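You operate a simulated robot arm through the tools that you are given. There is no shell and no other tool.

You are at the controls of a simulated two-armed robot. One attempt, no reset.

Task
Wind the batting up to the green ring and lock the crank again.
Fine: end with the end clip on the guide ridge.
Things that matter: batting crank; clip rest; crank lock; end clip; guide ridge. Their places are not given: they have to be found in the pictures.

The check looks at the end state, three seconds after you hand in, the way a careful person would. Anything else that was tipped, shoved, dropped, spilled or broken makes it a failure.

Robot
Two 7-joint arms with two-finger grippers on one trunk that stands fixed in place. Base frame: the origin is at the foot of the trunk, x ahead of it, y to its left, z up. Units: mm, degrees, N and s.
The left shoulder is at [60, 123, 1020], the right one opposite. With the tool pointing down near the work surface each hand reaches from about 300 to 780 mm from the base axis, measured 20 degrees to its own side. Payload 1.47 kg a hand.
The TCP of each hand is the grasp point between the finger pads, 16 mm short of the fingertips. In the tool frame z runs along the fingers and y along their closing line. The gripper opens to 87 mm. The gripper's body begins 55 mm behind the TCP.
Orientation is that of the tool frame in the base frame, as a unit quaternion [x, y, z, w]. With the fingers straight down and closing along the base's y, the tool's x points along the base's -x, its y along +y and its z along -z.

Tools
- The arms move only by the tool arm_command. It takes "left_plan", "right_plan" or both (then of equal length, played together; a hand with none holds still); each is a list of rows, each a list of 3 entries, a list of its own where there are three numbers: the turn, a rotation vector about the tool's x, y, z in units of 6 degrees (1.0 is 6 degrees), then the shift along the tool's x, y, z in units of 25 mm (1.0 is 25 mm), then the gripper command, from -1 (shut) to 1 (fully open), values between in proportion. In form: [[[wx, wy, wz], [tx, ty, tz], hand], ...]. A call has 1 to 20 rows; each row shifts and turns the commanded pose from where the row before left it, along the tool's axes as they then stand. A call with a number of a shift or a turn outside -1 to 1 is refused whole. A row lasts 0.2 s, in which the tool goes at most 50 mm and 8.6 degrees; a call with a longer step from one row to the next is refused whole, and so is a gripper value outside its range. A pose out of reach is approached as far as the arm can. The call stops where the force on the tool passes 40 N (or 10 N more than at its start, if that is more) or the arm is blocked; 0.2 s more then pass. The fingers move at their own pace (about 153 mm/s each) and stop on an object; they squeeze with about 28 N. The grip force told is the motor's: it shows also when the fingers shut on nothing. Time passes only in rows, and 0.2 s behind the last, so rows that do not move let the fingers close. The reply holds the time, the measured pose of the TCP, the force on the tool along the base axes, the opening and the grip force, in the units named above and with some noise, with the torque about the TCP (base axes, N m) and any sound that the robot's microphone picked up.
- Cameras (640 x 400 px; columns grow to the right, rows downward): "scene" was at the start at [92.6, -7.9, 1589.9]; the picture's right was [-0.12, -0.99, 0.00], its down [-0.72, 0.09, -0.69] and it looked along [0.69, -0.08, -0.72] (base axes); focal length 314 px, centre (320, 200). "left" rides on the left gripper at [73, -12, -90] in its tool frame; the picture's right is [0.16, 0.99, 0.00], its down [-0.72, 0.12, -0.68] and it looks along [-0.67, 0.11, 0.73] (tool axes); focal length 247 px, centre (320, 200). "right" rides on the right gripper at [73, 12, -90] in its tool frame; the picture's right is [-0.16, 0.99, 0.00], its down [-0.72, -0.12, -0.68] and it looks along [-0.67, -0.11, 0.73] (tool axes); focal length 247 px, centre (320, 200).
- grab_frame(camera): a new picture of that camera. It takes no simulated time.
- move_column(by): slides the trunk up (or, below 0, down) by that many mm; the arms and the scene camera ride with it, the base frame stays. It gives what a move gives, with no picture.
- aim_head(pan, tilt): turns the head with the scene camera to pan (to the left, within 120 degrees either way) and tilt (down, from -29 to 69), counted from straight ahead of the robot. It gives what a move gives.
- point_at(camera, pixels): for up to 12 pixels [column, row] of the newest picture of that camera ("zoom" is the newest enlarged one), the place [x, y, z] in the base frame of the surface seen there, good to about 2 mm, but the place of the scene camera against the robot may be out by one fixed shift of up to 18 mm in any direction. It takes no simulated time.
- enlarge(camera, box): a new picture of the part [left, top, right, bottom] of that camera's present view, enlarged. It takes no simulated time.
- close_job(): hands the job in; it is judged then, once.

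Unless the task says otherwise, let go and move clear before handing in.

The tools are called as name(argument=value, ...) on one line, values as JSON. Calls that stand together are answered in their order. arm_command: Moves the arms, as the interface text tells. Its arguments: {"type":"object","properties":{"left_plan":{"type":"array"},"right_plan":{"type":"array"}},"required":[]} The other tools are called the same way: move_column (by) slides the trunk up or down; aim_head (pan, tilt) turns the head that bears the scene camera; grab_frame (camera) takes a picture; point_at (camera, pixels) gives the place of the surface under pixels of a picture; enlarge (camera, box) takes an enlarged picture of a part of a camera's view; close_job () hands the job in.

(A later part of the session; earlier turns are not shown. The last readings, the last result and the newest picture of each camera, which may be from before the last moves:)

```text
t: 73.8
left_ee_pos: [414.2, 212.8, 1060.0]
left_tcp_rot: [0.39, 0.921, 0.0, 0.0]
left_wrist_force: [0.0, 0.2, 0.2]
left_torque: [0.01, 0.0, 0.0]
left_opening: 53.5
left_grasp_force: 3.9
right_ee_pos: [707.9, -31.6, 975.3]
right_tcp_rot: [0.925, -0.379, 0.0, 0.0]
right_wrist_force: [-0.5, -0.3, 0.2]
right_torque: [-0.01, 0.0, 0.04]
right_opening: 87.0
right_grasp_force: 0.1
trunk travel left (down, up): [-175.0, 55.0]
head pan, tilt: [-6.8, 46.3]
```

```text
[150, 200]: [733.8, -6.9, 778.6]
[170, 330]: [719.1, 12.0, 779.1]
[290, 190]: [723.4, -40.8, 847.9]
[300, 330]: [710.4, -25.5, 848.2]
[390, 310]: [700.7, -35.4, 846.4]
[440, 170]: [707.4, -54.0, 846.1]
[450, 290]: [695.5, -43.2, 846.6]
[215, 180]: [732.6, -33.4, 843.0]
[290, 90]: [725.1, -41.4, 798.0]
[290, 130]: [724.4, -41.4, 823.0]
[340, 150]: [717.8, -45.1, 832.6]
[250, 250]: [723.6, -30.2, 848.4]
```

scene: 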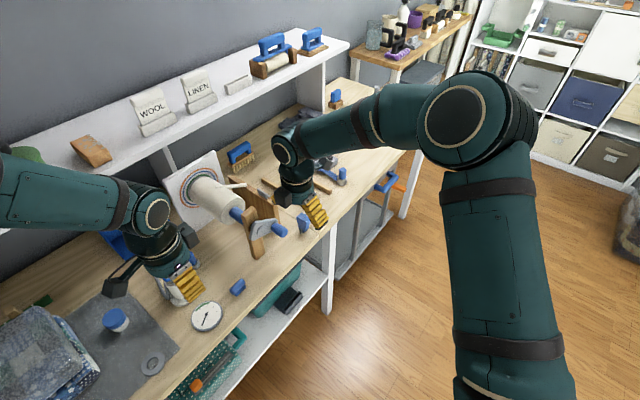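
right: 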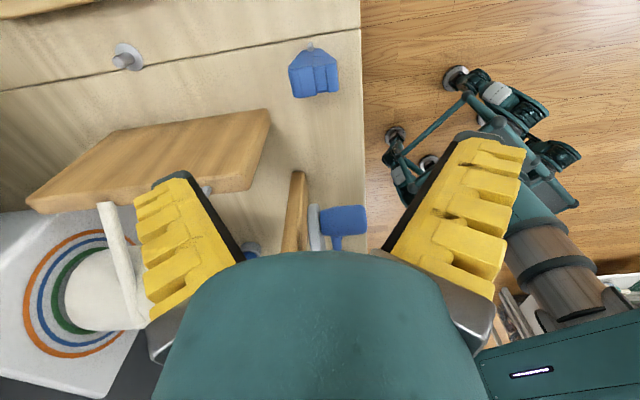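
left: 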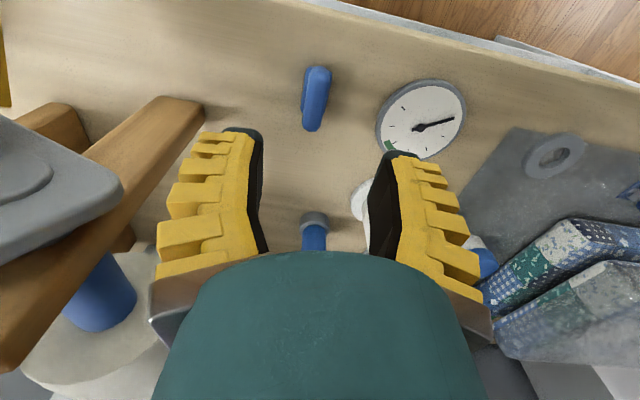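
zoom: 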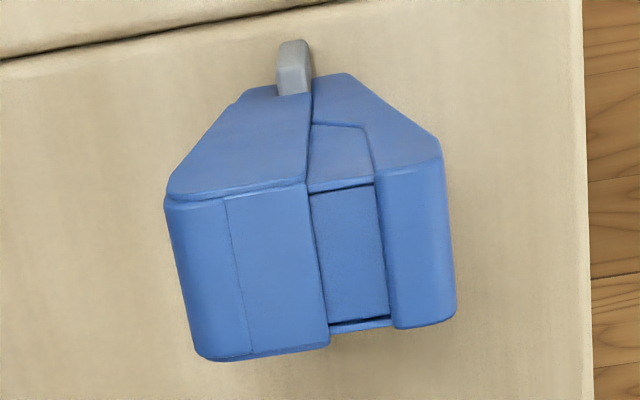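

The clip top spans u≈455–494, w≈523–546 at z≈848, centre about (714,−35), aligned with the hand. I'll centre on it and descend most of the way.

arm_command(right_plan=[[[0, 0, 0], [0.264, -0.084, 0.8], 1], [[0, 0, 0], [0, 0, 1], 1], [[0, 0, 0], [0, 0, 1], 0.8], [[0, 0, 0], [0, 0, 1], 0.6]])

grab_frame(camera="right")

enlarge(camera="right", box=[220, 80, 420, 260])

grab_frame(camera="scene")

```text
t: 74.8
left_ee_pos: [414.2, 212.1, 1059.7]
left_tcp_rot: [0.39, 0.921, -0.001, 0.001]
left_wrist_force: [-0.6, 0.0, 0.6]
left_torque: [0.03, -0.02, 0.01]
left_opening: 53.0
left_grasp_force: 3.7
right_ee_pos: [715.4, -35.4, 882.2]
right_tcp_rot: [0.926, -0.378, 0.0, 0.0]
right_wrist_force: [0.2, 0.3, 0.1]
right_torque: [-0.01, 0.0, 0.02]
right_opening: 73.0
right_grasp_force: 2.2
trunk travel left (down, up): [-175.0, 55.0]
head pan, tilt: [-6.8, 46.3]
```

```text
taken
```

right: 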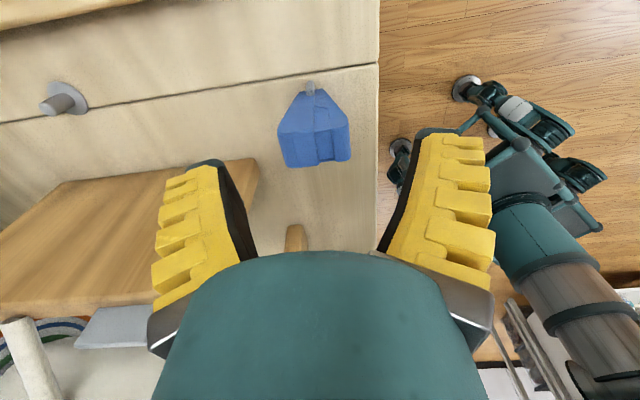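

```text
2.22 times, centred on (320, 170) of right
```

zoom: 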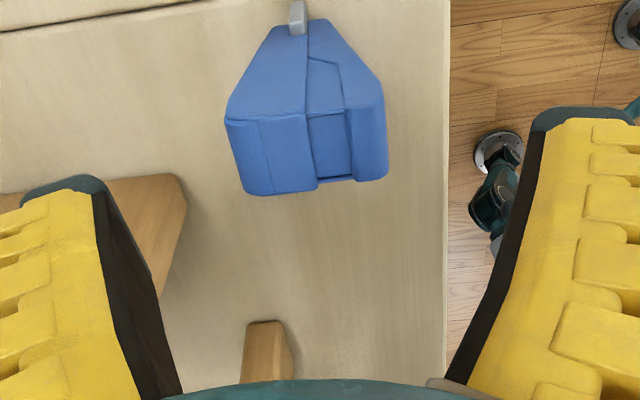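

```text
taken
```

scene: 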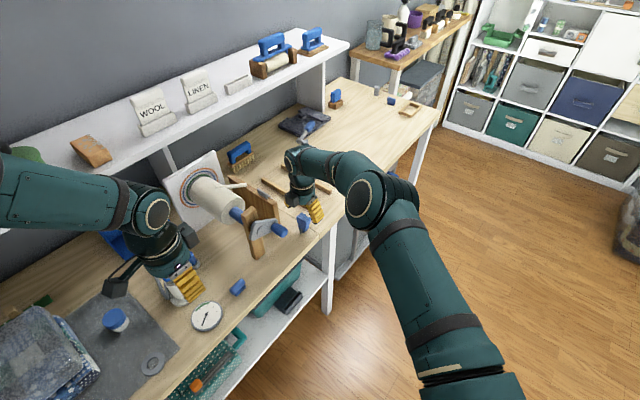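

Closer view: clip between the fingers, split line at zoom (307,90), rest plate at (298,18). I'll measure again from here.

point_at(camera="zoom", pixels=[[235, 130], [250, 185], [375, 170], [380, 110], [308, 150], [340, 150], [298, 30], [298, 12], [296, 4], [306, 60], [280, 40], [320, 35]])

enlarge(camera="right", box=[270, 70, 360, 175])

point_at(camera="right", pixels=[[115, 320], [90, 340], [140, 340], [100, 312], [145, 312], [70, 300], [150, 300], [85, 346]])

```text
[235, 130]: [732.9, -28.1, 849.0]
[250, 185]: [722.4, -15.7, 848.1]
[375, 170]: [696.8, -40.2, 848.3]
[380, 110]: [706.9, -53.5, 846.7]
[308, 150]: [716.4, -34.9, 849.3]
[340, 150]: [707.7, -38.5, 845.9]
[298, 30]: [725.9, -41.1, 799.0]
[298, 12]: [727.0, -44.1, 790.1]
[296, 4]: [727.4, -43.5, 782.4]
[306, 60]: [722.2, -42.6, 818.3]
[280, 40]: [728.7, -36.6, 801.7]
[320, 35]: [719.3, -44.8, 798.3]
```

```text
3.81 times, centred on (315, 122) of right
```

zoom: 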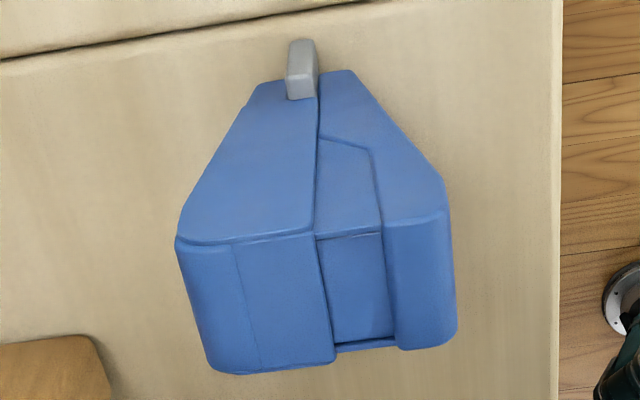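

```text
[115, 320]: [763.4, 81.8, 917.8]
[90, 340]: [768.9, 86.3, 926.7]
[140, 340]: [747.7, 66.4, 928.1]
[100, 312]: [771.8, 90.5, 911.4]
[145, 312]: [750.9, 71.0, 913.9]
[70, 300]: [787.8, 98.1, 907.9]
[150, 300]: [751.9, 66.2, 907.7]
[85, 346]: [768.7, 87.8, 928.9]
```

Clip centre is under the hand; rest plate top ≈800 and ridge top ≈929 (board top 908), so the clip must go up about 128 mm. I'll descend to z≈838 and close on the levers.

arm_command(right_plan=[[[0, 0, 0], [-0.03, 0, 0.9], 0.5], [[0, 0, 0], [0, 0, 0.87], 0.3], [[0, 0, 0], [0, 0, 0], 0.1], [[0, 0, 0], [0, 0, 0], 0]])

enlarge(camera="right", box=[220, 80, 420, 260])

```text
t: 75.8
left_ee_pos: [414.1, 212.0, 1059.5]
left_tcp_rot: [0.39, 0.921, 0.0, -0.001]
left_wrist_force: [0.1, 0.6, -0.4]
left_torque: [0.01, -0.03, -0.01]
left_opening: 53.6
left_grasp_force: 3.6
right_ee_pos: [711.3, -34.8, 838.2]
right_tcp_rot: [0.926, -0.378, -0.001, 0.0]
right_wrist_force: [0.8, 0.3, -1.2]
right_torque: [-0.01, 0.0, 0.0]
right_opening: 49.0
right_grasp_force: 3.6
trunk travel left (down, up): [-175.0, 55.0]
head pan, tilt: [-6.8, 46.3]
```

```text
2.22 times, centred on (320, 170) of right
```

zoom: 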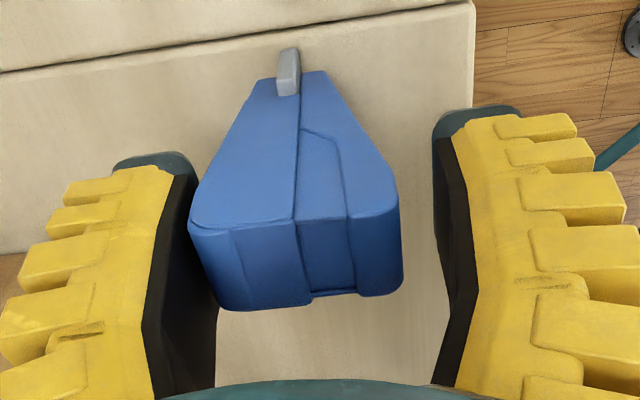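

The hand ended about 3 mm to the −u side (clip nearer the left finger). I'll correct by 3 mm and close gradually.

arm_command(right_plan=[[[0, 0, 0], [0.08, -0.13, 0], 0], [[0, 0, 0], [0, 0, 0], -0.05], [[0, 0, 0], [0, 0, 0], -0.1], [[0, 0, 0], [0, 0, 0], -0.15]])

enlarge(camera="right", box=[220, 80, 420, 260])

```text
t: 76.8
left_ee_pos: [413.5, 211.7, 1059.8]
left_tcp_rot: [0.391, 0.921, 0.0, 0.0]
left_wrist_force: [0.3, -0.8, 0.5]
left_torque: [0.01, 0.0, 0.0]
left_opening: 53.4
left_grasp_force: 3.8
right_ee_pos: [716.4, -33.8, 838.7]
right_tcp_rot: [0.926, -0.377, 0.0, 0.0]
right_wrist_force: [0.0, 0.4, -0.1]
right_torque: [0.01, 0.0, 0.0]
right_opening: 42.8
right_grasp_force: 4.2
trunk travel left (down, up): [-175.0, 55.0]
head pan, tilt: [-6.8, 46.3]
```

```text
2.22 times, centred on (320, 170) of right
```

zoom: 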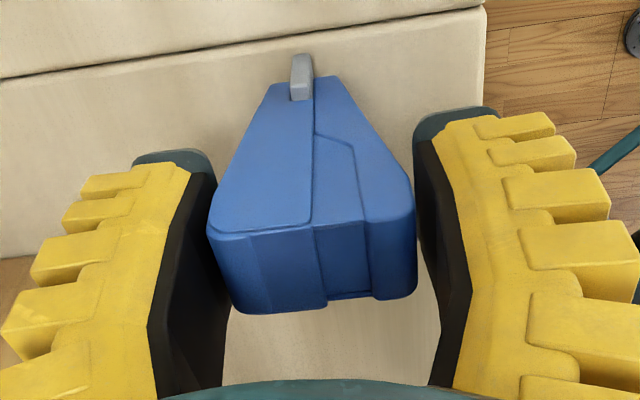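

Centred now. I'll squeeze in steps and watch how far the levers close.

arm_command(right_plan=[[[0, 0, 0], [0, 0, 0], -0.25], [[0, 0, 0], [0, 0, 0], -0.35], [[0, 0, 0], [0, 0, 0], -0.5], [[0, 0, 0], [0, 0, 0], -0.5]])

enlarge(camera="right", box=[220, 80, 420, 260])

```text
t: 77.8
left_ee_pos: [414.4, 211.0, 1059.2]
left_tcp_rot: [0.39, 0.921, 0.0, 0.0]
left_wrist_force: [0.1, 0.5, -0.8]
left_torque: [0.04, -0.01, 0.0]
left_opening: 53.3
left_grasp_force: 3.8
right_ee_pos: [715.9, -34.7, 839.1]
right_tcp_rot: [0.926, -0.378, -0.001, 0.0]
right_wrist_force: [0.4, 0.9, 0.4]
right_torque: [-0.01, 0.02, 0.03]
right_opening: 30.5
right_grasp_force: 10.6
trunk travel left (down, up): [-175.0, 55.0]
head pan, tilt: [-6.8, 46.3]
```

```text
2.22 times, centred on (320, 170) of right
```

zoom: 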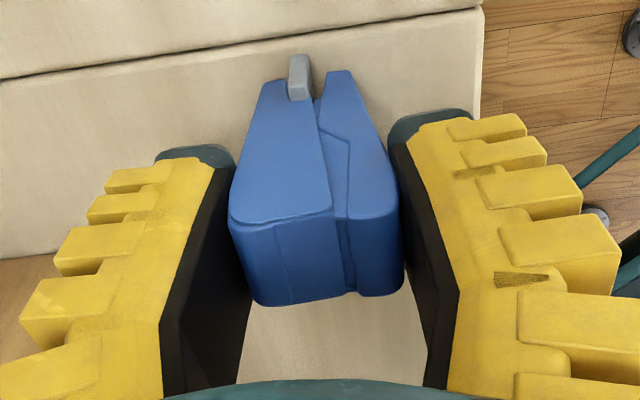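

The levers closed and the jaws opened around the rest plate (zoom 300,75). I'll squeeze fully.

arm_command(right_plan=[[[0, 0, 0], [0, 0, 0], -0.7], [[0, 0, 0], [0, 0, 0], -1], [[0, 0, 0], [0, 0, 0], -1]])

enlarge(camera="right", box=[220, 80, 420, 260])

```text
t: 78.6
left_ee_pos: [413.8, 211.7, 1058.9]
left_tcp_rot: [0.39, 0.921, 0.0, 0.0]
left_wrist_force: [-0.1, 0.3, -0.1]
left_torque: [-0.01, 0.0, 0.03]
left_opening: 53.1
left_grasp_force: 3.2
right_ee_pos: [714.8, -34.1, 839.9]
right_tcp_rot: [0.926, -0.378, 0.0, 0.0]
right_wrist_force: [0.1, -0.3, 0.0]
right_torque: [0.0, -0.01, 0.02]
right_opening: 15.6
right_grasp_force: 27.6
trunk travel left (down, up): [-175.0, 55.0]
head pan, tilt: [-6.8, 46.3]
```

```text
2.22 times, centred on (320, 170) of right
```

zoom: 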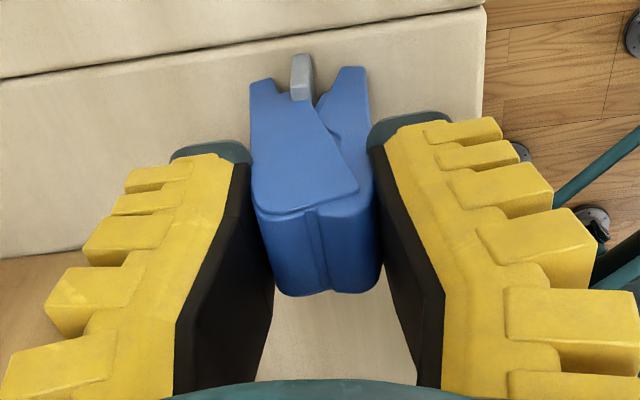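

The jaws are fully open and the clip is held at 27.6 N. I'll lift it slowly straight up.

arm_command(right_plan=[[[0, 0, 0], [0, 0, -0.3], -1], [[0, 0, 0], [0, 0, -0.4], -1], [[0, 0, 0], [0, 0, -0.5], -1], [[0, 0, 0], [0, 0, -0.5], -1]])

enlarge(camera="right", box=[220, 80, 420, 260])

```text
t: 79.6
left_ee_pos: [414.3, 211.1, 1060.7]
left_tcp_rot: [0.39, 0.921, -0.001, 0.0]
left_wrist_force: [0.0, 0.6, -1.4]
left_torque: [-0.03, 0.0, -0.02]
left_opening: 53.6
left_grasp_force: 4.2
right_ee_pos: [716.1, -34.8, 881.8]
right_tcp_rot: [0.926, -0.378, 0.0, 0.0]
right_wrist_force: [-0.4, 0.9, 0.0]
right_torque: [-0.01, 0.01, -0.03]
right_opening: 15.7
right_grasp_force: 28.0
trunk travel left (down, up): [-175.0, 55.0]
head pan, tilt: [-6.8, 46.3]
```

```text
2.22 times, centred on (320, 170) of right
```

zoom: 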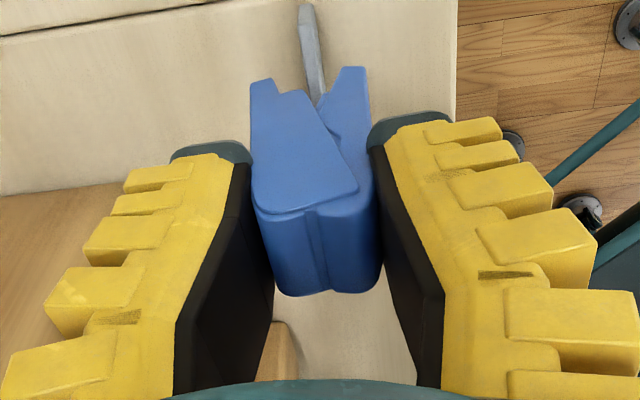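

The clip is free of its rest (plate seen at zoom 312,50). I'll measure the rest plate, then lift on.

point_at(camera="zoom", pixels=[[305, 10], [307, 30], [312, 60], [316, 85], [318, 95]])

arm_command(right_plan=[[[0, 0, 0], [0, 0, -1], -1], [[0, 0, 0], [0, 0, -1], -1], [[0, 0, 0], [0, 0, -1], -1], [[0, 0, 0], [0, 0, -1], -1], [[0, 0, 0], [0, 0, -1], -1], [[0, 0, 0], [0, 0, -0.6], -1]])

enlarge(camera="right", box=[220, 0, 420, 260])

point_at(camera="zoom", pixels=[[320, 60], [320, 80], [320, 100], [330, 60]])

```text
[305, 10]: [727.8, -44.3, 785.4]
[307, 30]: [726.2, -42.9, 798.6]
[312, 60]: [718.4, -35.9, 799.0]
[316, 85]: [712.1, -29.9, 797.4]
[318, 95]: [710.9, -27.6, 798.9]
```

```text
t: 81.0
left_ee_pos: [413.6, 212.2, 1059.8]
left_tcp_rot: [0.39, 0.921, 0.0, 0.0]
left_wrist_force: [0.1, 0.3, -0.5]
left_torque: [-0.01, 0.03, -0.01]
left_opening: 53.2
left_grasp_force: 3.6
right_ee_pos: [714.9, -34.8, 1022.6]
right_tcp_rot: [0.926, -0.378, 0.0, 0.0]
right_wrist_force: [0.2, 0.0, 0.1]
right_torque: [0.01, 0.03, -0.01]
right_opening: 16.0
right_grasp_force: 27.9
trunk travel left (down, up): [-175.0, 55.0]
head pan, tilt: [-6.8, 46.3]
```

```text
1.54 times, centred on (320, 130) of right
```

zoom: 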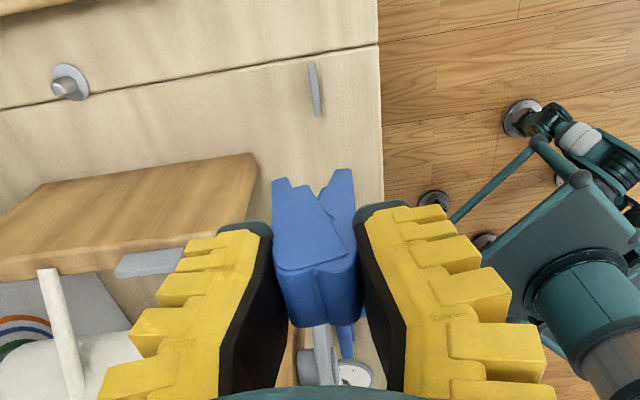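

```text
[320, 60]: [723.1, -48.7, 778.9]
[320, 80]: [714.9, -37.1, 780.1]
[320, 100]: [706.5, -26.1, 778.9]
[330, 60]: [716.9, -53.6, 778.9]
```

The rest plate's top is z≈798.5 (19.5 mm above the bench). Now measuring the ridge (zoom 150,262).

point_at(camera="zoom", pixels=[[314, 66], [317, 112], [118, 272], [150, 275], [180, 268], [122, 258], [150, 252], [182, 250], [120, 265], [150, 263], [180, 259], [220, 200]])

enlarge(camera="right", box=[230, 130, 320, 200])

```text
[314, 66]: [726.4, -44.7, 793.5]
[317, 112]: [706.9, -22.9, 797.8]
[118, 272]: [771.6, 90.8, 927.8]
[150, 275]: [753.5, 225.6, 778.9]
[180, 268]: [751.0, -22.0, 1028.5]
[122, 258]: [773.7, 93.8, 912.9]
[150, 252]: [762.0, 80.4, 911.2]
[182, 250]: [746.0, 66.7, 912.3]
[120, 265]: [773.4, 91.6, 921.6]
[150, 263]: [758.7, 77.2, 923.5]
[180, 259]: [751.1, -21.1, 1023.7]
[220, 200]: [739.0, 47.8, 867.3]
```

```text
5.71 times, centred on (275, 165) of right
```

zoom: 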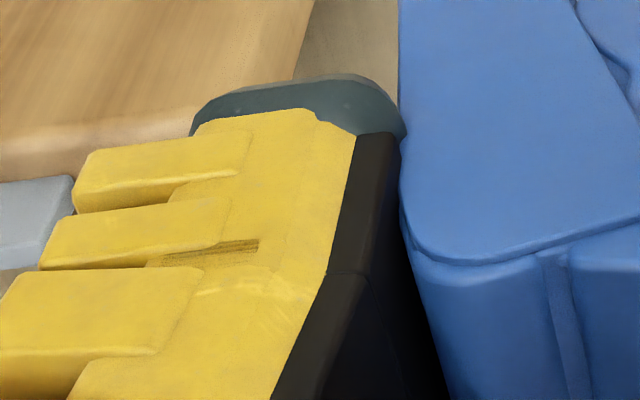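

Ridge's right face is at w≈488, spanning about u 567–609. I'll turn the hand −90° in the air here, then view the ridge from behind.

arm_command(right_plan=[[[0, 0, 1], [0, 0, -0.2], -1], [[0, 0, 1], [0, 0, -0.2], -1], [[0, 0, 1], [0, 0, 0], -1], [[0, 0, 1], [0, 0, 0], -1], [[0, 0, 1], [0, 0, 0], -1], [[0, 0, 1], [0, 0, 0], -1], [[0, 0, 1], [0, 0, 0], -1], [[0, 0, 1], [0, 0, 0], -1], [[0, 0, 1], [0, 0, 0], -1], [[0, 0, 1], [0, 0, 0], -1], [[0, 0, 1], [0, 0, 0], -1], [[0, 0, 1], [0, 0, 0], -1], [[0, 0, 1], [0, 0, 0], -1], [[0, 0, 1], [0, 0, 0], -1], [[0, 0, 1], [0, 0, 0], -1]])

grab_frame(camera="right")

enlarge(camera="right", box=[200, 50, 440, 260])

```text
t: 84.2
left_ee_pos: [413.2, 211.9, 1058.9]
left_tcp_rot: [0.39, 0.921, 0.001, 0.0]
left_wrist_force: [-0.2, 0.3, 0.6]
left_torque: [-0.01, -0.03, 0.02]
left_opening: 53.3
left_grasp_force: 3.5
right_ee_pos: [715.2, -33.3, 1030.2]
right_tcp_rot: [-0.387, 0.922, 0.0, -0.001]
right_wrist_force: [0.3, 0.8, 0.2]
right_torque: [0.01, 0.04, 0.03]
right_opening: 15.7
right_grasp_force: 28.0
trunk travel left (down, up): [-175.0, 55.0]
head pan, tilt: [-6.8, 46.3]
```

```text
taken
```

right: 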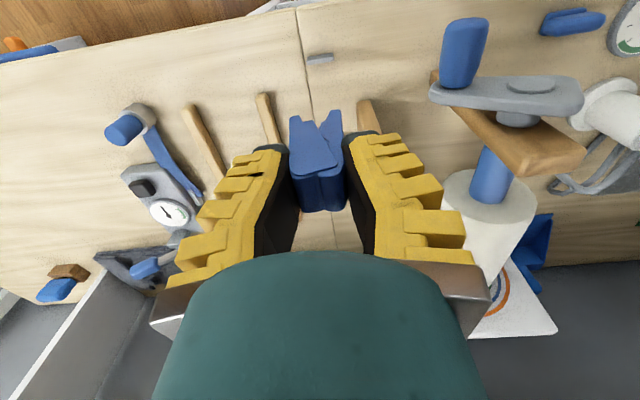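

```text
1.90 times, centred on (320, 155) of right
```

zoom: 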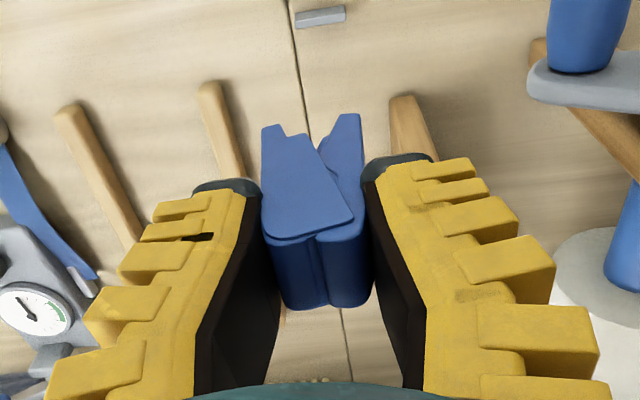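

The hand is at yaw 45.5° with the clip held. Moving over the ridge at z≈1030.

arm_command(right_plan=[[[0, 0, 0], [-0.891, 0.41, 0], -1], [[0, 0, 0], [-0.891, 0.41, 0], -1], [[0, 0, 0], [-0.891, 0.41, 0], -1], [[0, 0, 0], [-0.891, 0.41, 0], -1], [[0, 0, 0], [-0.891, 0.41, 0], -1]])

grab_frame(camera="right")

enlarge(camera="right", box=[240, 40, 400, 240])

enlarge(camera="scene", box=[190, 140, 340, 270])

```text
t: 85.4
left_ee_pos: [412.8, 212.2, 1060.2]
left_tcp_rot: [0.39, 0.921, -0.001, 0.0]
left_wrist_force: [-0.4, 0.0, 0.3]
left_torque: [0.0, 0.01, -0.03]
left_opening: 53.3
left_grasp_force: 3.6
right_ee_pos: [716.8, 67.9, 1029.1]
right_tcp_rot: [-0.388, 0.922, 0.0, 0.0]
right_wrist_force: [-0.3, -0.6, 0.0]
right_torque: [0.0, -0.02, -0.04]
right_opening: 15.7
right_grasp_force: 27.8
right hand out of reach, approached as far as the arm can: row 3, 4, 5
trunk travel left (down, up): [-175.0, 55.0]
head pan, tilt: [-6.8, 46.3]
```

```text
taken
```

right: 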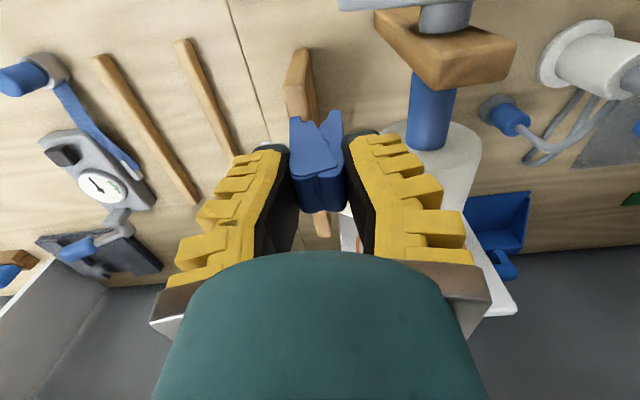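

```text
2.00 times, centred on (320, 140) of right
```

zoom: 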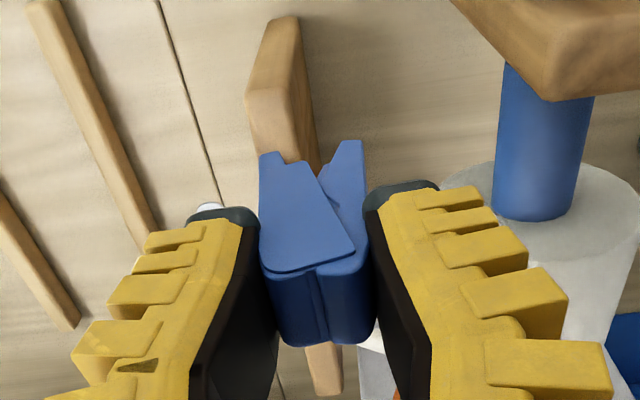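

```text
3.08 times, centred on (265, 205) of scene
```

zoom: 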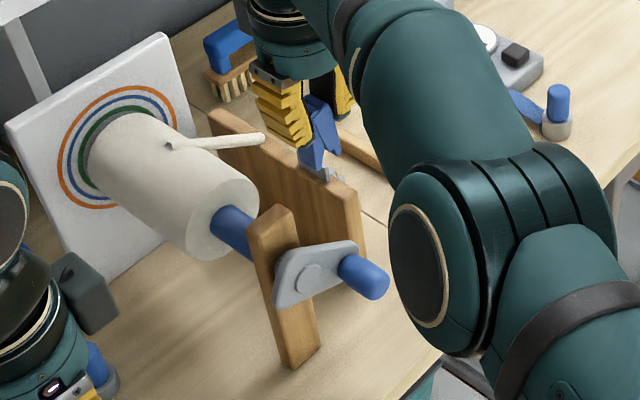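

The hand stopped short at (717,68): the arm is at its reach limit at this height with the fingers straight down. I'll raise the trunk to bring the shoulder nearer the wrist height.

move_column(by=53)

arm_command(right_plan=[[[0, 0, 0], [0, 0, 0.5], -1], [[0, 0, 0], [0, 0, 0.5], -1], [[0, 0, 0], [0, 0, 0.5], -1]])

```text
t: 86.3
left_ee_pos: [414.2, 211.1, 1112.4]
left_tcp_rot: [0.39, 0.921, 0.0, 0.0]
left_wrist_force: [-0.2, -0.4, 0.4]
left_torque: [0.01, 0.01, 0.01]
left_opening: 53.2
left_grasp_force: 4.2
right_ee_pos: [717.3, 68.1, 1079.9]
right_tcp_rot: [-0.388, 0.922, 0.0, 0.0]
right_wrist_force: [-0.3, -0.1, -0.7]
right_torque: [0.01, -0.02, 0.0]
right_opening: 15.6
right_grasp_force: 28.5
trunk travel left (down, up): [-228.0, 2.0]
head pan, tilt: [-6.8, 46.3]
```

```text
t: 87.1
left_ee_pos: [413.5, 211.0, 1112.1]
left_tcp_rot: [0.39, 0.921, -0.001, 0.0]
left_wrist_force: [0.5, 0.4, 0.3]
left_torque: [-0.01, 0.0, 0.0]
left_opening: 53.4
left_grasp_force: 4.0
right_ee_pos: [718.7, 67.8, 1043.5]
right_tcp_rot: [-0.387, 0.922, 0.0, 0.0]
right_wrist_force: [-0.3, 0.3, -0.5]
right_torque: [-0.03, -0.01, 0.01]
right_opening: 15.6
right_grasp_force: 28.1
trunk travel left (down, up): [-228.0, 2.0]
head pan, tilt: [-6.8, 46.3]
```

Commands resume from the true pose. I'll lower to z≈998 and try moving outward toward the ridge position.

arm_command(right_plan=[[[0, 0, 0], [0, -0.3, 0.6], -1], [[0, 0, 0], [0, -0.38, 0.6], -1], [[0, 0, 0], [0, 0, 0.6], -1], [[0, 0, 0], [-0.4, 0, 0], -1], [[0, 0, 0], [-0.4, 0, 0], -1], [[0, 0, 0], [-0.4, 0, 0], -1]])

```text
t: 88.5
left_ee_pos: [414.2, 212.0, 1111.7]
left_tcp_rot: [0.39, 0.921, 0.0, 0.0]
left_wrist_force: [-0.2, -0.1, -1.0]
left_torque: [0.02, -0.02, 0.0]
left_opening: 53.3
left_grasp_force: 3.8
right_ee_pos: [717.1, 63.9, 1001.5]
right_tcp_rot: [-0.388, 0.922, 0.0, 0.001]
right_wrist_force: [-0.2, -0.1, 0.0]
right_torque: [-0.02, 0.0, 0.01]
right_opening: 15.8
right_grasp_force: 27.7
right hand out of reach, approached as far as the arm can: row 1, 2, 4, 5, 6
trunk travel left (down, up): [-228.0, 2.0]
head pan, tilt: [-6.8, 46.3]
```

Still limited at (717,64), so straight-down fingers won't get there with this arm. I'll tilt the hand a little within the ridge plane (the clip can still straddle the plate) and try extending again.

arm_command(right_plan=[[[0, -1, 0], [0, 0, 0], -1], [[0, -1, 0], [0, 0, 0], -1], [[0, 0, 0], [-0.4, -0.2, 0.08], -1], [[0, 0, 0], [-0.4, -0.2, 0.08], -1], [[0, 0, 0], [-0.4, -0.2, 0.08], -1]])

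```text
t: 89.7
left_ee_pos: [413.3, 212.0, 1112.2]
left_tcp_rot: [0.391, 0.921, -0.001, 0.0]
left_wrist_force: [0.8, 0.4, -0.7]
left_torque: [-0.01, -0.02, -0.01]
left_opening: 53.5
left_grasp_force: 4.2
right_ee_pos: [752.4, 75.5, 1000.6]
right_tcp_rot: [-0.385, 0.917, 0.041, 0.097]
right_wrist_force: [-0.4, -0.4, 0.4]
right_torque: [0.03, 0.0, 0.01]
right_opening: 15.7
right_grasp_force: 28.4
right hand out of reach, approached as far as the arm can: row 1, 2, 3, 4, 5
trunk travel left (down, up): [-228.0, 2.0]
head pan, tilt: [-6.8, 46.3]
```

With a 12° tilt the hand gets to (752,76,1001) — right over the ridge. I'll test whether half that tilt still reaches at a slightly lower height.

arm_command(right_plan=[[[0, 0.5, 0], [0, 0, 0.3], -1], [[0, 0.5, 0], [0, 0, 0.3], -1]])

grab_frame(camera="right")

enlarge(camera="right", box=[260, 60, 390, 240])

enlarge(camera="scene", box=[200, 140, 320, 250])

```text
t: 90.3
left_ee_pos: [413.6, 211.3, 1112.0]
left_tcp_rot: [0.39, 0.921, 0.0, 0.0]
left_wrist_force: [0.0, 0.8, -0.3]
left_torque: [-0.01, -0.01, -0.01]
left_opening: 53.7
left_grasp_force: 4.1
right_ee_pos: [752.4, 75.2, 999.7]
right_tcp_rot: [-0.385, 0.917, 0.04, 0.097]
right_wrist_force: [-0.6, 0.3, -1.0]
right_torque: [-0.05, -0.02, 0.02]
right_opening: 15.8
right_grasp_force: 28.0
right hand out of reach, approached as far as the arm can: row 1, 2
trunk travel left (down, up): [-228.0, 2.0]
head pan, tilt: [-6.8, 46.3]
```

```text
taken
```

right: 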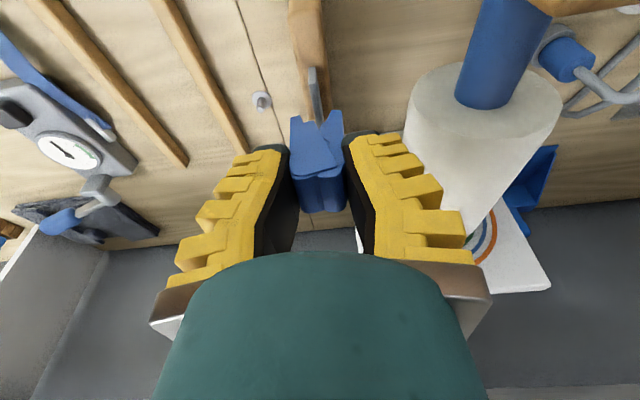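

```text
2.22 times, centred on (325, 150) of right
```

zoom: 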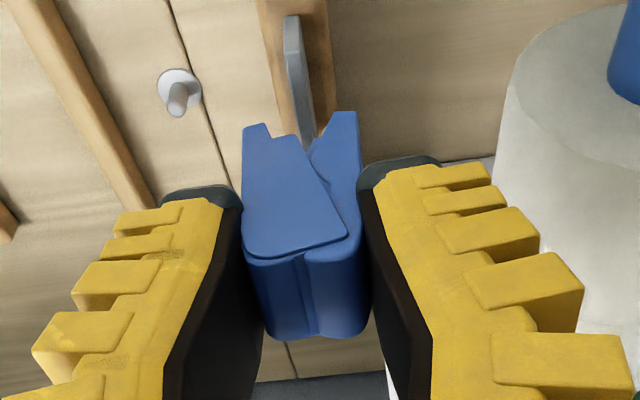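

```text
3.64 times, centred on (260, 195) of scene
```

zoom: 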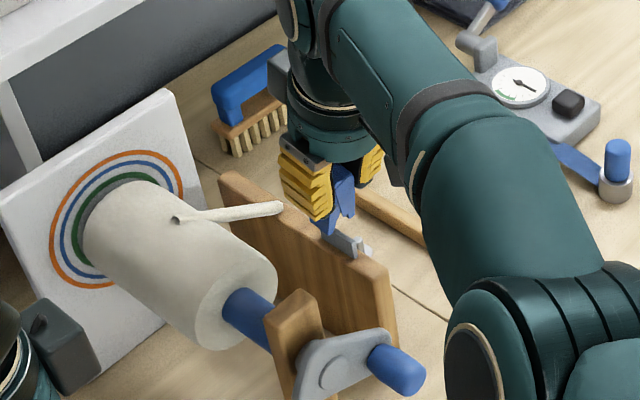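

The picture shows the ridge (zoom 297,80) in line with the open jaws (310,140); the arm simply can't untilt here. Measuring the ridge's top from this view for alignment.

point_at(camera="zoom", pixels=[[290, 22], [293, 50], [297, 80], [302, 110], [307, 130], [286, 50], [305, 70], [292, 16], [285, 25], [301, 50], [312, 110], [297, 125]])

enlarge(camera="right", box=[290, 60, 350, 160])

```text
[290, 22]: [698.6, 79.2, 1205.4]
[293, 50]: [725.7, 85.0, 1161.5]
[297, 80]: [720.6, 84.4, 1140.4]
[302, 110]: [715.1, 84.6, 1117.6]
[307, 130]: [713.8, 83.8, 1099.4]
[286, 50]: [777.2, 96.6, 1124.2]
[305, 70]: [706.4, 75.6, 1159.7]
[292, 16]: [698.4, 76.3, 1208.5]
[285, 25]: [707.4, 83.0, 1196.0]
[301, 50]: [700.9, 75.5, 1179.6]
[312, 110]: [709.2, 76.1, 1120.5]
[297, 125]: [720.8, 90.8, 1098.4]
```

```text
4.00 times, centred on (320, 110) of right
```

zoom: 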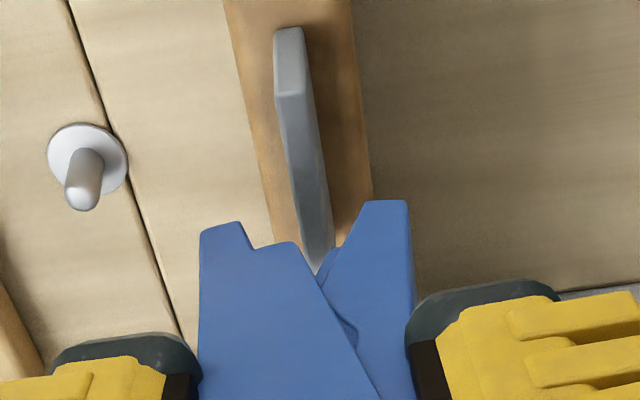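

That was read off the scene zoom; the newest zoom is now the right-hand view, so I'll query it.

point_at(camera="zoom", pixels=[[288, 45], [290, 80], [282, 92], [302, 88], [296, 110], [303, 150], [311, 200], [318, 245], [284, 120], [315, 130], [260, 120], [345, 120]])

```text
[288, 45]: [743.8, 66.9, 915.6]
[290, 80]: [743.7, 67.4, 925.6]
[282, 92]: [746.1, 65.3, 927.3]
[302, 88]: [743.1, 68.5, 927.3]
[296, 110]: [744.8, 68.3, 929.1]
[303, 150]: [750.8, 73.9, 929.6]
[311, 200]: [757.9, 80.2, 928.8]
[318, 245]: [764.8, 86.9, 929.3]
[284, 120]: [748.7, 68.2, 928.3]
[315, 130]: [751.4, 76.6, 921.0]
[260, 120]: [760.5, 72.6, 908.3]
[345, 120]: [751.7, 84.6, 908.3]
```

Ridge: centre line w≈485, u 568–609, top z≈929; the jaws are at w≈485, u≈589 — aligned. Descending in small steps.

arm_command(right_plan=[[[0, 0, 0], [0.062, 0, 0.293], -1], [[0, 0, 0], [0.062, 0, 0.293], -1]])

enlarge(camera="right", box=[290, 60, 350, 160])

```text
t: 90.9
left_ee_pos: [414.2, 210.6, 1112.6]
left_tcp_rot: [0.39, 0.921, 0.001, 0.0]
left_wrist_force: [-0.4, -0.1, -0.6]
left_torque: [-0.01, 0.0, -0.01]
left_opening: 53.0
left_grasp_force: 3.3
right_ee_pos: [752.4, 74.8, 984.2]
right_tcp_rot: [-0.386, 0.917, 0.041, 0.096]
right_wrist_force: [0.2, 0.4, 0.6]
right_torque: [0.02, 0.04, 0.02]
right_opening: 15.6
right_grasp_force: 27.8
trunk travel left (down, up): [-228.0, 2.0]
head pan, tilt: [-6.8, 46.3]
```

```text
4.00 times, centred on (320, 110) of right
```

zoom: 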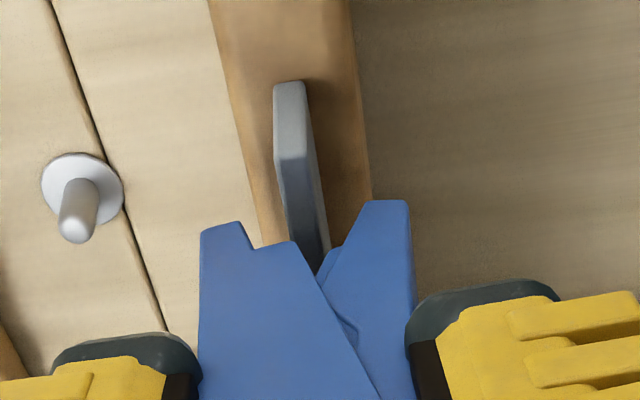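

No reach trouble when lower, so I'll try taking out half of the tilt here while keeping the jaws over the ridge.

arm_command(right_plan=[[[0, 0.5, 0], [-0.095, 0, 0], -1], [[0, 0.5, 0], [-0.095, 0, 0], -1]])

```text
t: 91.5
left_ee_pos: [413.9, 212.5, 1112.7]
left_tcp_rot: [0.39, 0.921, 0.0, 0.001]
left_wrist_force: [0.4, -0.3, -0.5]
left_torque: [0.01, -0.02, -0.04]
left_opening: 53.3
left_grasp_force: 3.7
right_ee_pos: [752.7, 74.0, 985.4]
right_tcp_rot: [-0.386, 0.917, 0.042, 0.096]
right_wrist_force: [-0.1, -0.2, -0.3]
right_torque: [0.0, -0.01, -0.02]
right_opening: 15.5
right_grasp_force: 27.7
right hand out of reach, approached as far as the arm can: row 1, 2
trunk travel left (down, up): [-228.0, 2.0]
head pan, tilt: [-6.8, 46.3]
```

The tilt can't be reduced here, so I'll seat the clip tilted and then re-grip to straighten it. Lowering the rest of the way onto the ridge.

arm_command(right_plan=[[[0, 0, 0], [0.05, 0, 0.235], -1], [[0, 0, 0], [0.05, 0, 0.235], -1], [[0, 0, 0], [0.05, 0, 0.235], -1]])

enlarge(camera="right", box=[280, 60, 360, 160])

enlarge(camera="scene", box=[240, 160, 300, 220])

```text
t: 92.3
left_ee_pos: [414.6, 211.6, 1113.1]
left_tcp_rot: [0.39, 0.921, 0.0, 0.0]
left_wrist_force: [-0.6, -0.5, -0.1]
left_torque: [0.01, -0.03, 0.0]
left_opening: 53.2
left_grasp_force: 4.0
right_ee_pos: [751.4, 74.3, 968.8]
right_tcp_rot: [-0.386, 0.916, 0.041, 0.099]
right_wrist_force: [0.6, -0.8, 3.2]
right_torque: [-0.01, -0.05, 0.02]
right_opening: 16.7
right_grasp_force: 28.2
trunk travel left (down, up): [-228.0, 2.0]
head pan, tilt: [-6.8, 46.3]
```

```text
4.00 times, centred on (320, 110) of right
```

zoom: 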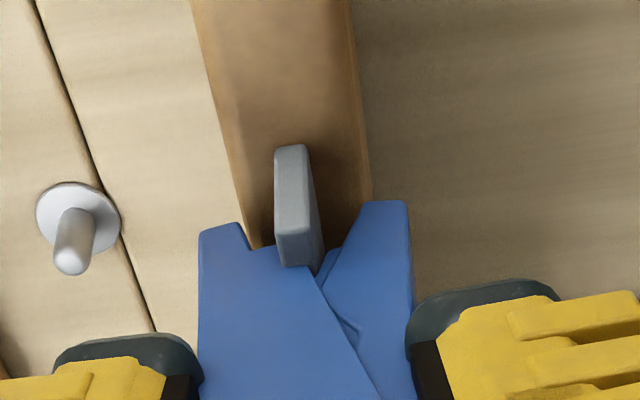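

```text
6.67 times, centred on (270, 190) of scene
```

zoom: 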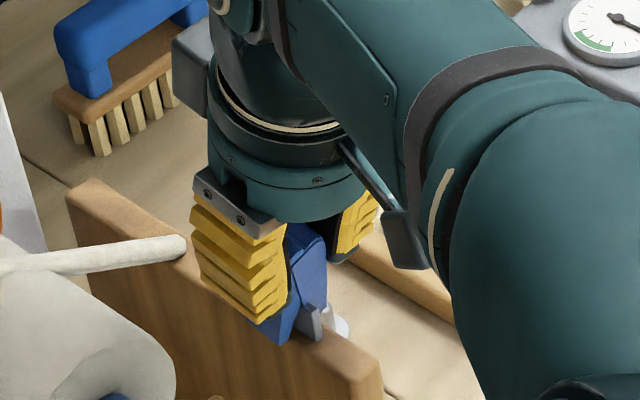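

Light contact (3 N) and the ridge sits between the jaws (zoom 298,210). I'll release slowly.

arm_command(right_plan=[[[0, 0, 0], [0, 0, 0], -0.7], [[0, 0, 0], [0, 0, 0], -0.5], [[0, 0, 0], [0, 0, 0], -0.35], [[0, 0, 0], [0, 0, 0], -0.2], [[0, 0, 0], [0, 0, 0], -0.1], [[0, 0, 0], [0, 0, 0], 0]])

enlarge(camera="right", box=[240, 60, 400, 240])

enlarge(camera="scene", box=[240, 160, 300, 220])

```text
t: 93.7
left_ee_pos: [413.8, 211.5, 1111.4]
left_tcp_rot: [0.389, 0.921, 0.0, 0.0]
left_wrist_force: [0.1, 0.1, 0.4]
left_torque: [0.01, 0.01, 0.01]
left_opening: 53.4
left_grasp_force: 3.5
right_ee_pos: [751.6, 74.5, 967.4]
right_tcp_rot: [-0.385, 0.917, 0.04, 0.098]
right_wrist_force: [0.2, -0.6, -0.3]
right_torque: [0.0, 0.02, -0.01]
right_opening: 49.1
right_grasp_force: 4.8
trunk travel left (down, up): [-228.0, 2.0]
head pan, tilt: [-6.8, 46.3]
```

```text
2.22 times, centred on (320, 150) of right
```

zoom: 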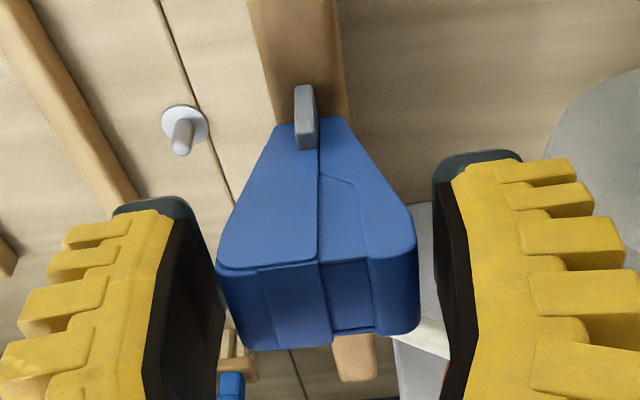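

```text
6.67 times, centred on (270, 190) of scene
```

zoom: 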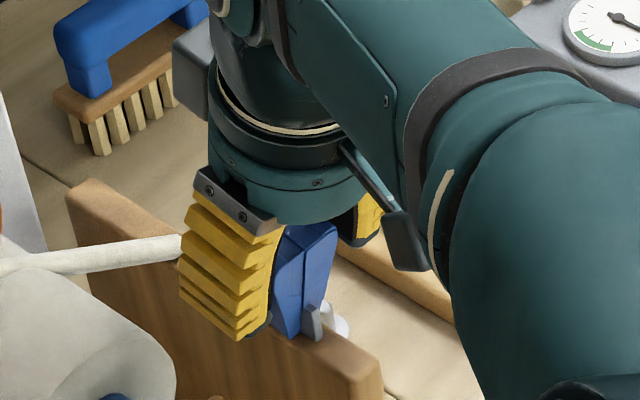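

The clip is clamped on the ridge. I'll check how tilted it is from its top surface.

enlarge(camera="right", box=[270, 90, 370, 220])

point_at(camera="zoom", pixels=[[200, 260], [290, 265], [430, 255], [215, 330], [290, 335], [430, 320], [330, 180], [280, 180], [300, 120], [350, 120], [306, 60], [300, 95]])

```text
3.08 times, centred on (320, 155) of right
```

zoom: 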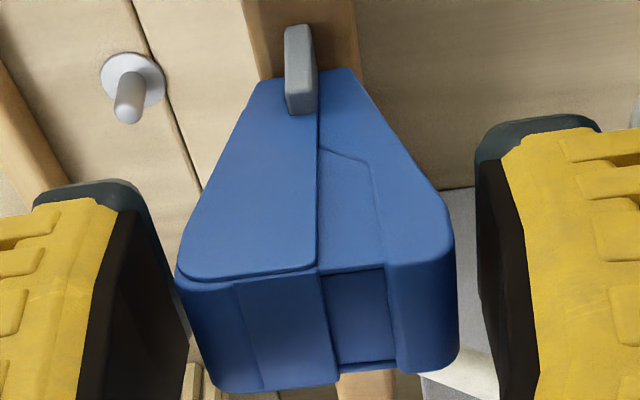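

```text
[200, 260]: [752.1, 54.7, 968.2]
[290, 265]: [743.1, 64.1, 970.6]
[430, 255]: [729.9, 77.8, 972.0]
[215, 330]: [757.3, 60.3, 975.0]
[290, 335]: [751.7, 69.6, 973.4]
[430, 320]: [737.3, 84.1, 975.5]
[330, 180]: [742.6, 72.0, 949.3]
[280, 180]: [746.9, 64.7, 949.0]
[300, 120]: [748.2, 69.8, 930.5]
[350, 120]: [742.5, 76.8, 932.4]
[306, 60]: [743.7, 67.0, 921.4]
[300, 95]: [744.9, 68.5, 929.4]
```

The clip leans about 11° toward the robot. I'll tilt the open hand a further 18° about the grip point, then squeeze and straighten the clip.

arm_command(right_plan=[[[0, -1, 0], [0, 0, 0], 0.1], [[0, -1, 0], [0, 0, 0], 0.1], [[0, -1, 0], [0, 0, 0], 0.1]])

enlarge(camera="right", box=[240, 60, 400, 240])

enlarge(camera="scene", box=[240, 160, 300, 220])

```text
t: 94.5
left_ee_pos: [413.3, 211.4, 1112.5]
left_tcp_rot: [0.39, 0.921, 0.0, 0.0]
left_wrist_force: [0.4, -0.1, -0.3]
left_torque: [-0.01, 0.04, 0.0]
left_opening: 53.2
left_grasp_force: 3.3
right_ee_pos: [752.9, 74.6, 967.4]
right_tcp_rot: [-0.374, 0.89, 0.101, 0.241]
right_wrist_force: [-0.2, -0.1, 0.1]
right_torque: [0.03, 0.03, 0.01]
right_opening: 53.2
right_grasp_force: 3.6
trunk travel left (down, up): [-228.0, 2.0]
head pan, tilt: [-6.8, 46.3]
```

```text
2.22 times, centred on (320, 150) of right
```

zoom: 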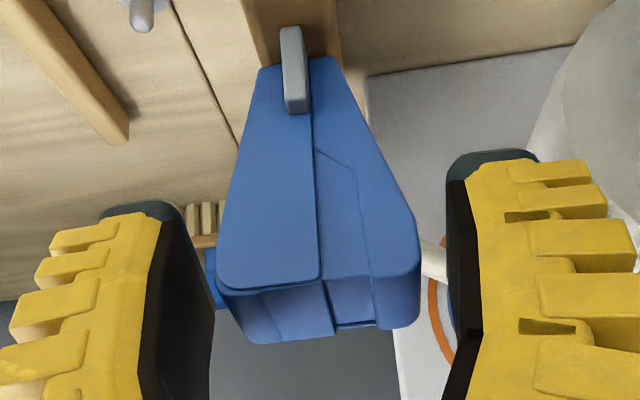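

```text
6.67 times, centred on (270, 190) of scene
```

zoom: 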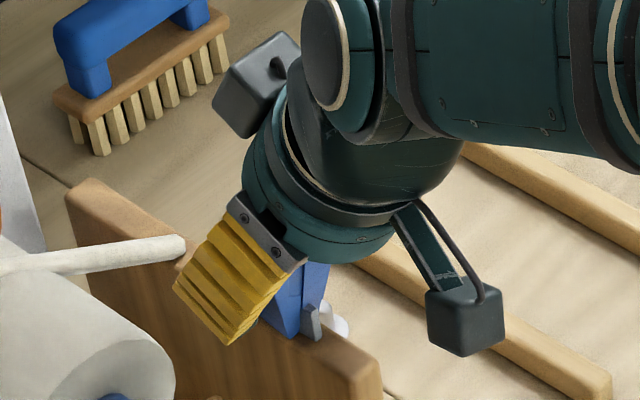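

Centred with 30° tilt. Squeezing the levers again.

arm_command(right_plan=[[[0, 0, 0], [0, 0, 0], -0.1], [[0, 0, 0], [0, 0, 0], -0.25], [[0, 0, 0], [0, 0, 0], -0.5], [[0, 0, 0], [0, 0, 0], -0.7], [[0, 0, 0], [0, 0, 0], -1], [[0, 0, 0], [0, 0, 0], -1]])

enlarge(camera="right", box=[240, 60, 400, 240])

```text
t: 95.9
left_ee_pos: [413.0, 211.7, 1112.2]
left_tcp_rot: [0.39, 0.921, -0.001, 0.001]
left_wrist_force: [0.0, 0.3, 0.0]
left_torque: [0.03, 0.01, -0.02]
left_opening: 53.2
left_grasp_force: 4.1
right_ee_pos: [753.3, 75.9, 968.1]
right_tcp_rot: [-0.375, 0.89, 0.1, 0.241]
right_wrist_force: [1.6, 1.3, 8.6]
right_torque: [0.03, -0.08, -0.04]
right_opening: 17.9
right_grasp_force: 28.1
trunk travel left (down, up): [-228.0, 2.0]
head pan, tilt: [-6.8, 46.3]
```

```text
2.22 times, centred on (320, 150) of right
```

zoom: 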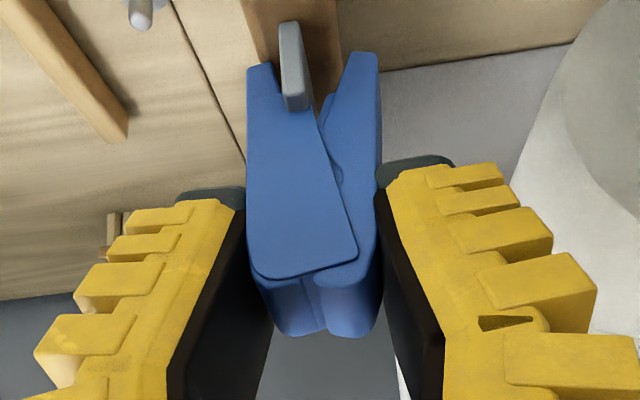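

Jaws open again around the ridge with 8.6 N upward contact. I'll raise slightly while rotating the clip 11° upright about the ridge.

arm_command(right_plan=[[[0, 0.61, 0], [-0.116, 0, 0.026], -1], [[0, 0.61, 0], [-0.118, 0, 0.017], -1], [[0, 0.61, 0], [-0.119, 0, 0.009], -1]])

enlarge(camera="right", box=[240, 60, 400, 240])

point_at(camera="zoom", pixels=[[270, 100], [280, 150], [290, 200], [300, 250], [355, 80], [285, 310], [350, 310], [292, 50]])

```text
t: 96.7
left_ee_pos: [414.1, 211.6, 1111.9]
left_tcp_rot: [0.39, 0.921, 0.0, 0.0]
left_wrist_force: [0.4, 0.2, -0.3]
left_torque: [-0.03, -0.02, -0.02]
left_opening: 53.5
left_grasp_force: 3.8
right_ee_pos: [760.2, 81.4, 968.6]
right_tcp_rot: [-0.382, 0.91, 0.063, 0.15]
right_wrist_force: [0.2, -0.2, 0.0]
right_torque: [-0.01, -0.05, 0.01]
right_opening: 16.4
right_grasp_force: 28.1
trunk travel left (down, up): [-228.0, 2.0]
head pan, tilt: [-6.8, 46.3]
```

```text
2.22 times, centred on (320, 150) of right
```

zoom: 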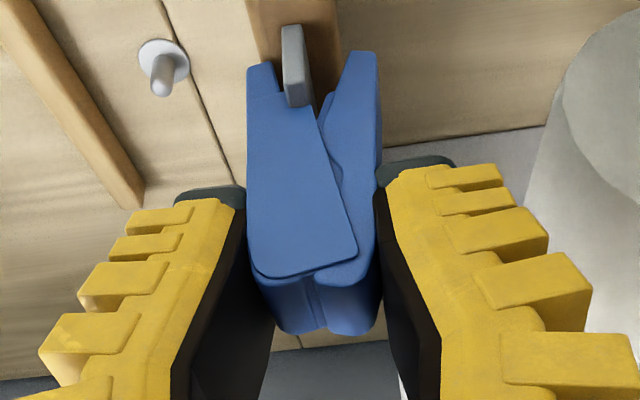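

```text
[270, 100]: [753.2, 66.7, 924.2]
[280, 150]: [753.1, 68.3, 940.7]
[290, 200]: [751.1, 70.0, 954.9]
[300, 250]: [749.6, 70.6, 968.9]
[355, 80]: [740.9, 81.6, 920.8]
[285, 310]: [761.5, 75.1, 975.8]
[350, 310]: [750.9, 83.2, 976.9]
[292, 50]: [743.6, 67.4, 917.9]
```

The clip's near face is now vertical (u≈575 from z 924 to 969), no contact load. Releasing it slowly.

arm_command(right_plan=[[[0, 0, 0], [0, 0, 0], -0.7], [[0, 0, 0], [0, 0, 0], -0.5], [[0, 0, 0], [0, 0, 0], -0.35], [[0, 0, 0], [0, 0, 0], -0.2], [[0, 0, 0], [0, 0, 0], -0.1], [[0, 0, 0], [0, 0, 0], 0.1], [[0, 0, 0], [0, 0, 0], 0.25]])

enlarge(camera="right", box=[240, 60, 400, 240])

point_at(camera="zoom", pixels=[[300, 130], [290, 180], [280, 230], [350, 230], [250, 300], [380, 300], [306, 70], [300, 110]])

```text
t: 98.3
left_ee_pos: [413.4, 210.5, 1113.2]
left_tcp_rot: [0.39, 0.921, 0.0, -0.001]
left_wrist_force: [0.7, -0.4, 0.2]
left_torque: [-0.03, -0.07, 0.03]
left_opening: 53.4
left_grasp_force: 3.9
right_ee_pos: [759.0, 81.4, 970.0]
right_tcp_rot: [-0.382, 0.909, 0.065, 0.153]
right_wrist_force: [-1.1, 0.0, 0.8]
right_torque: [-0.02, 0.0, 0.03]
right_opening: 59.3
right_grasp_force: 3.3
trunk travel left (down, up): [-228.0, 2.0]
head pan, tilt: [-6.8, 46.3]
```

```text
2.22 times, centred on (320, 150) of right
```

zoom: 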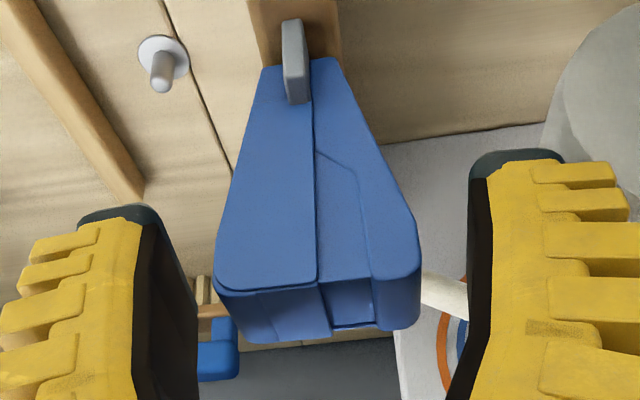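

```text
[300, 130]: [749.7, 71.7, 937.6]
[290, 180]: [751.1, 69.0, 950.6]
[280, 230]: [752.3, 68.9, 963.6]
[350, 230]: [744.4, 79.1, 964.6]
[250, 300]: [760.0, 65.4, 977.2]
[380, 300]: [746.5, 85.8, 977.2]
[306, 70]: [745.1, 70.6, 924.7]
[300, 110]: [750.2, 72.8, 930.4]
```

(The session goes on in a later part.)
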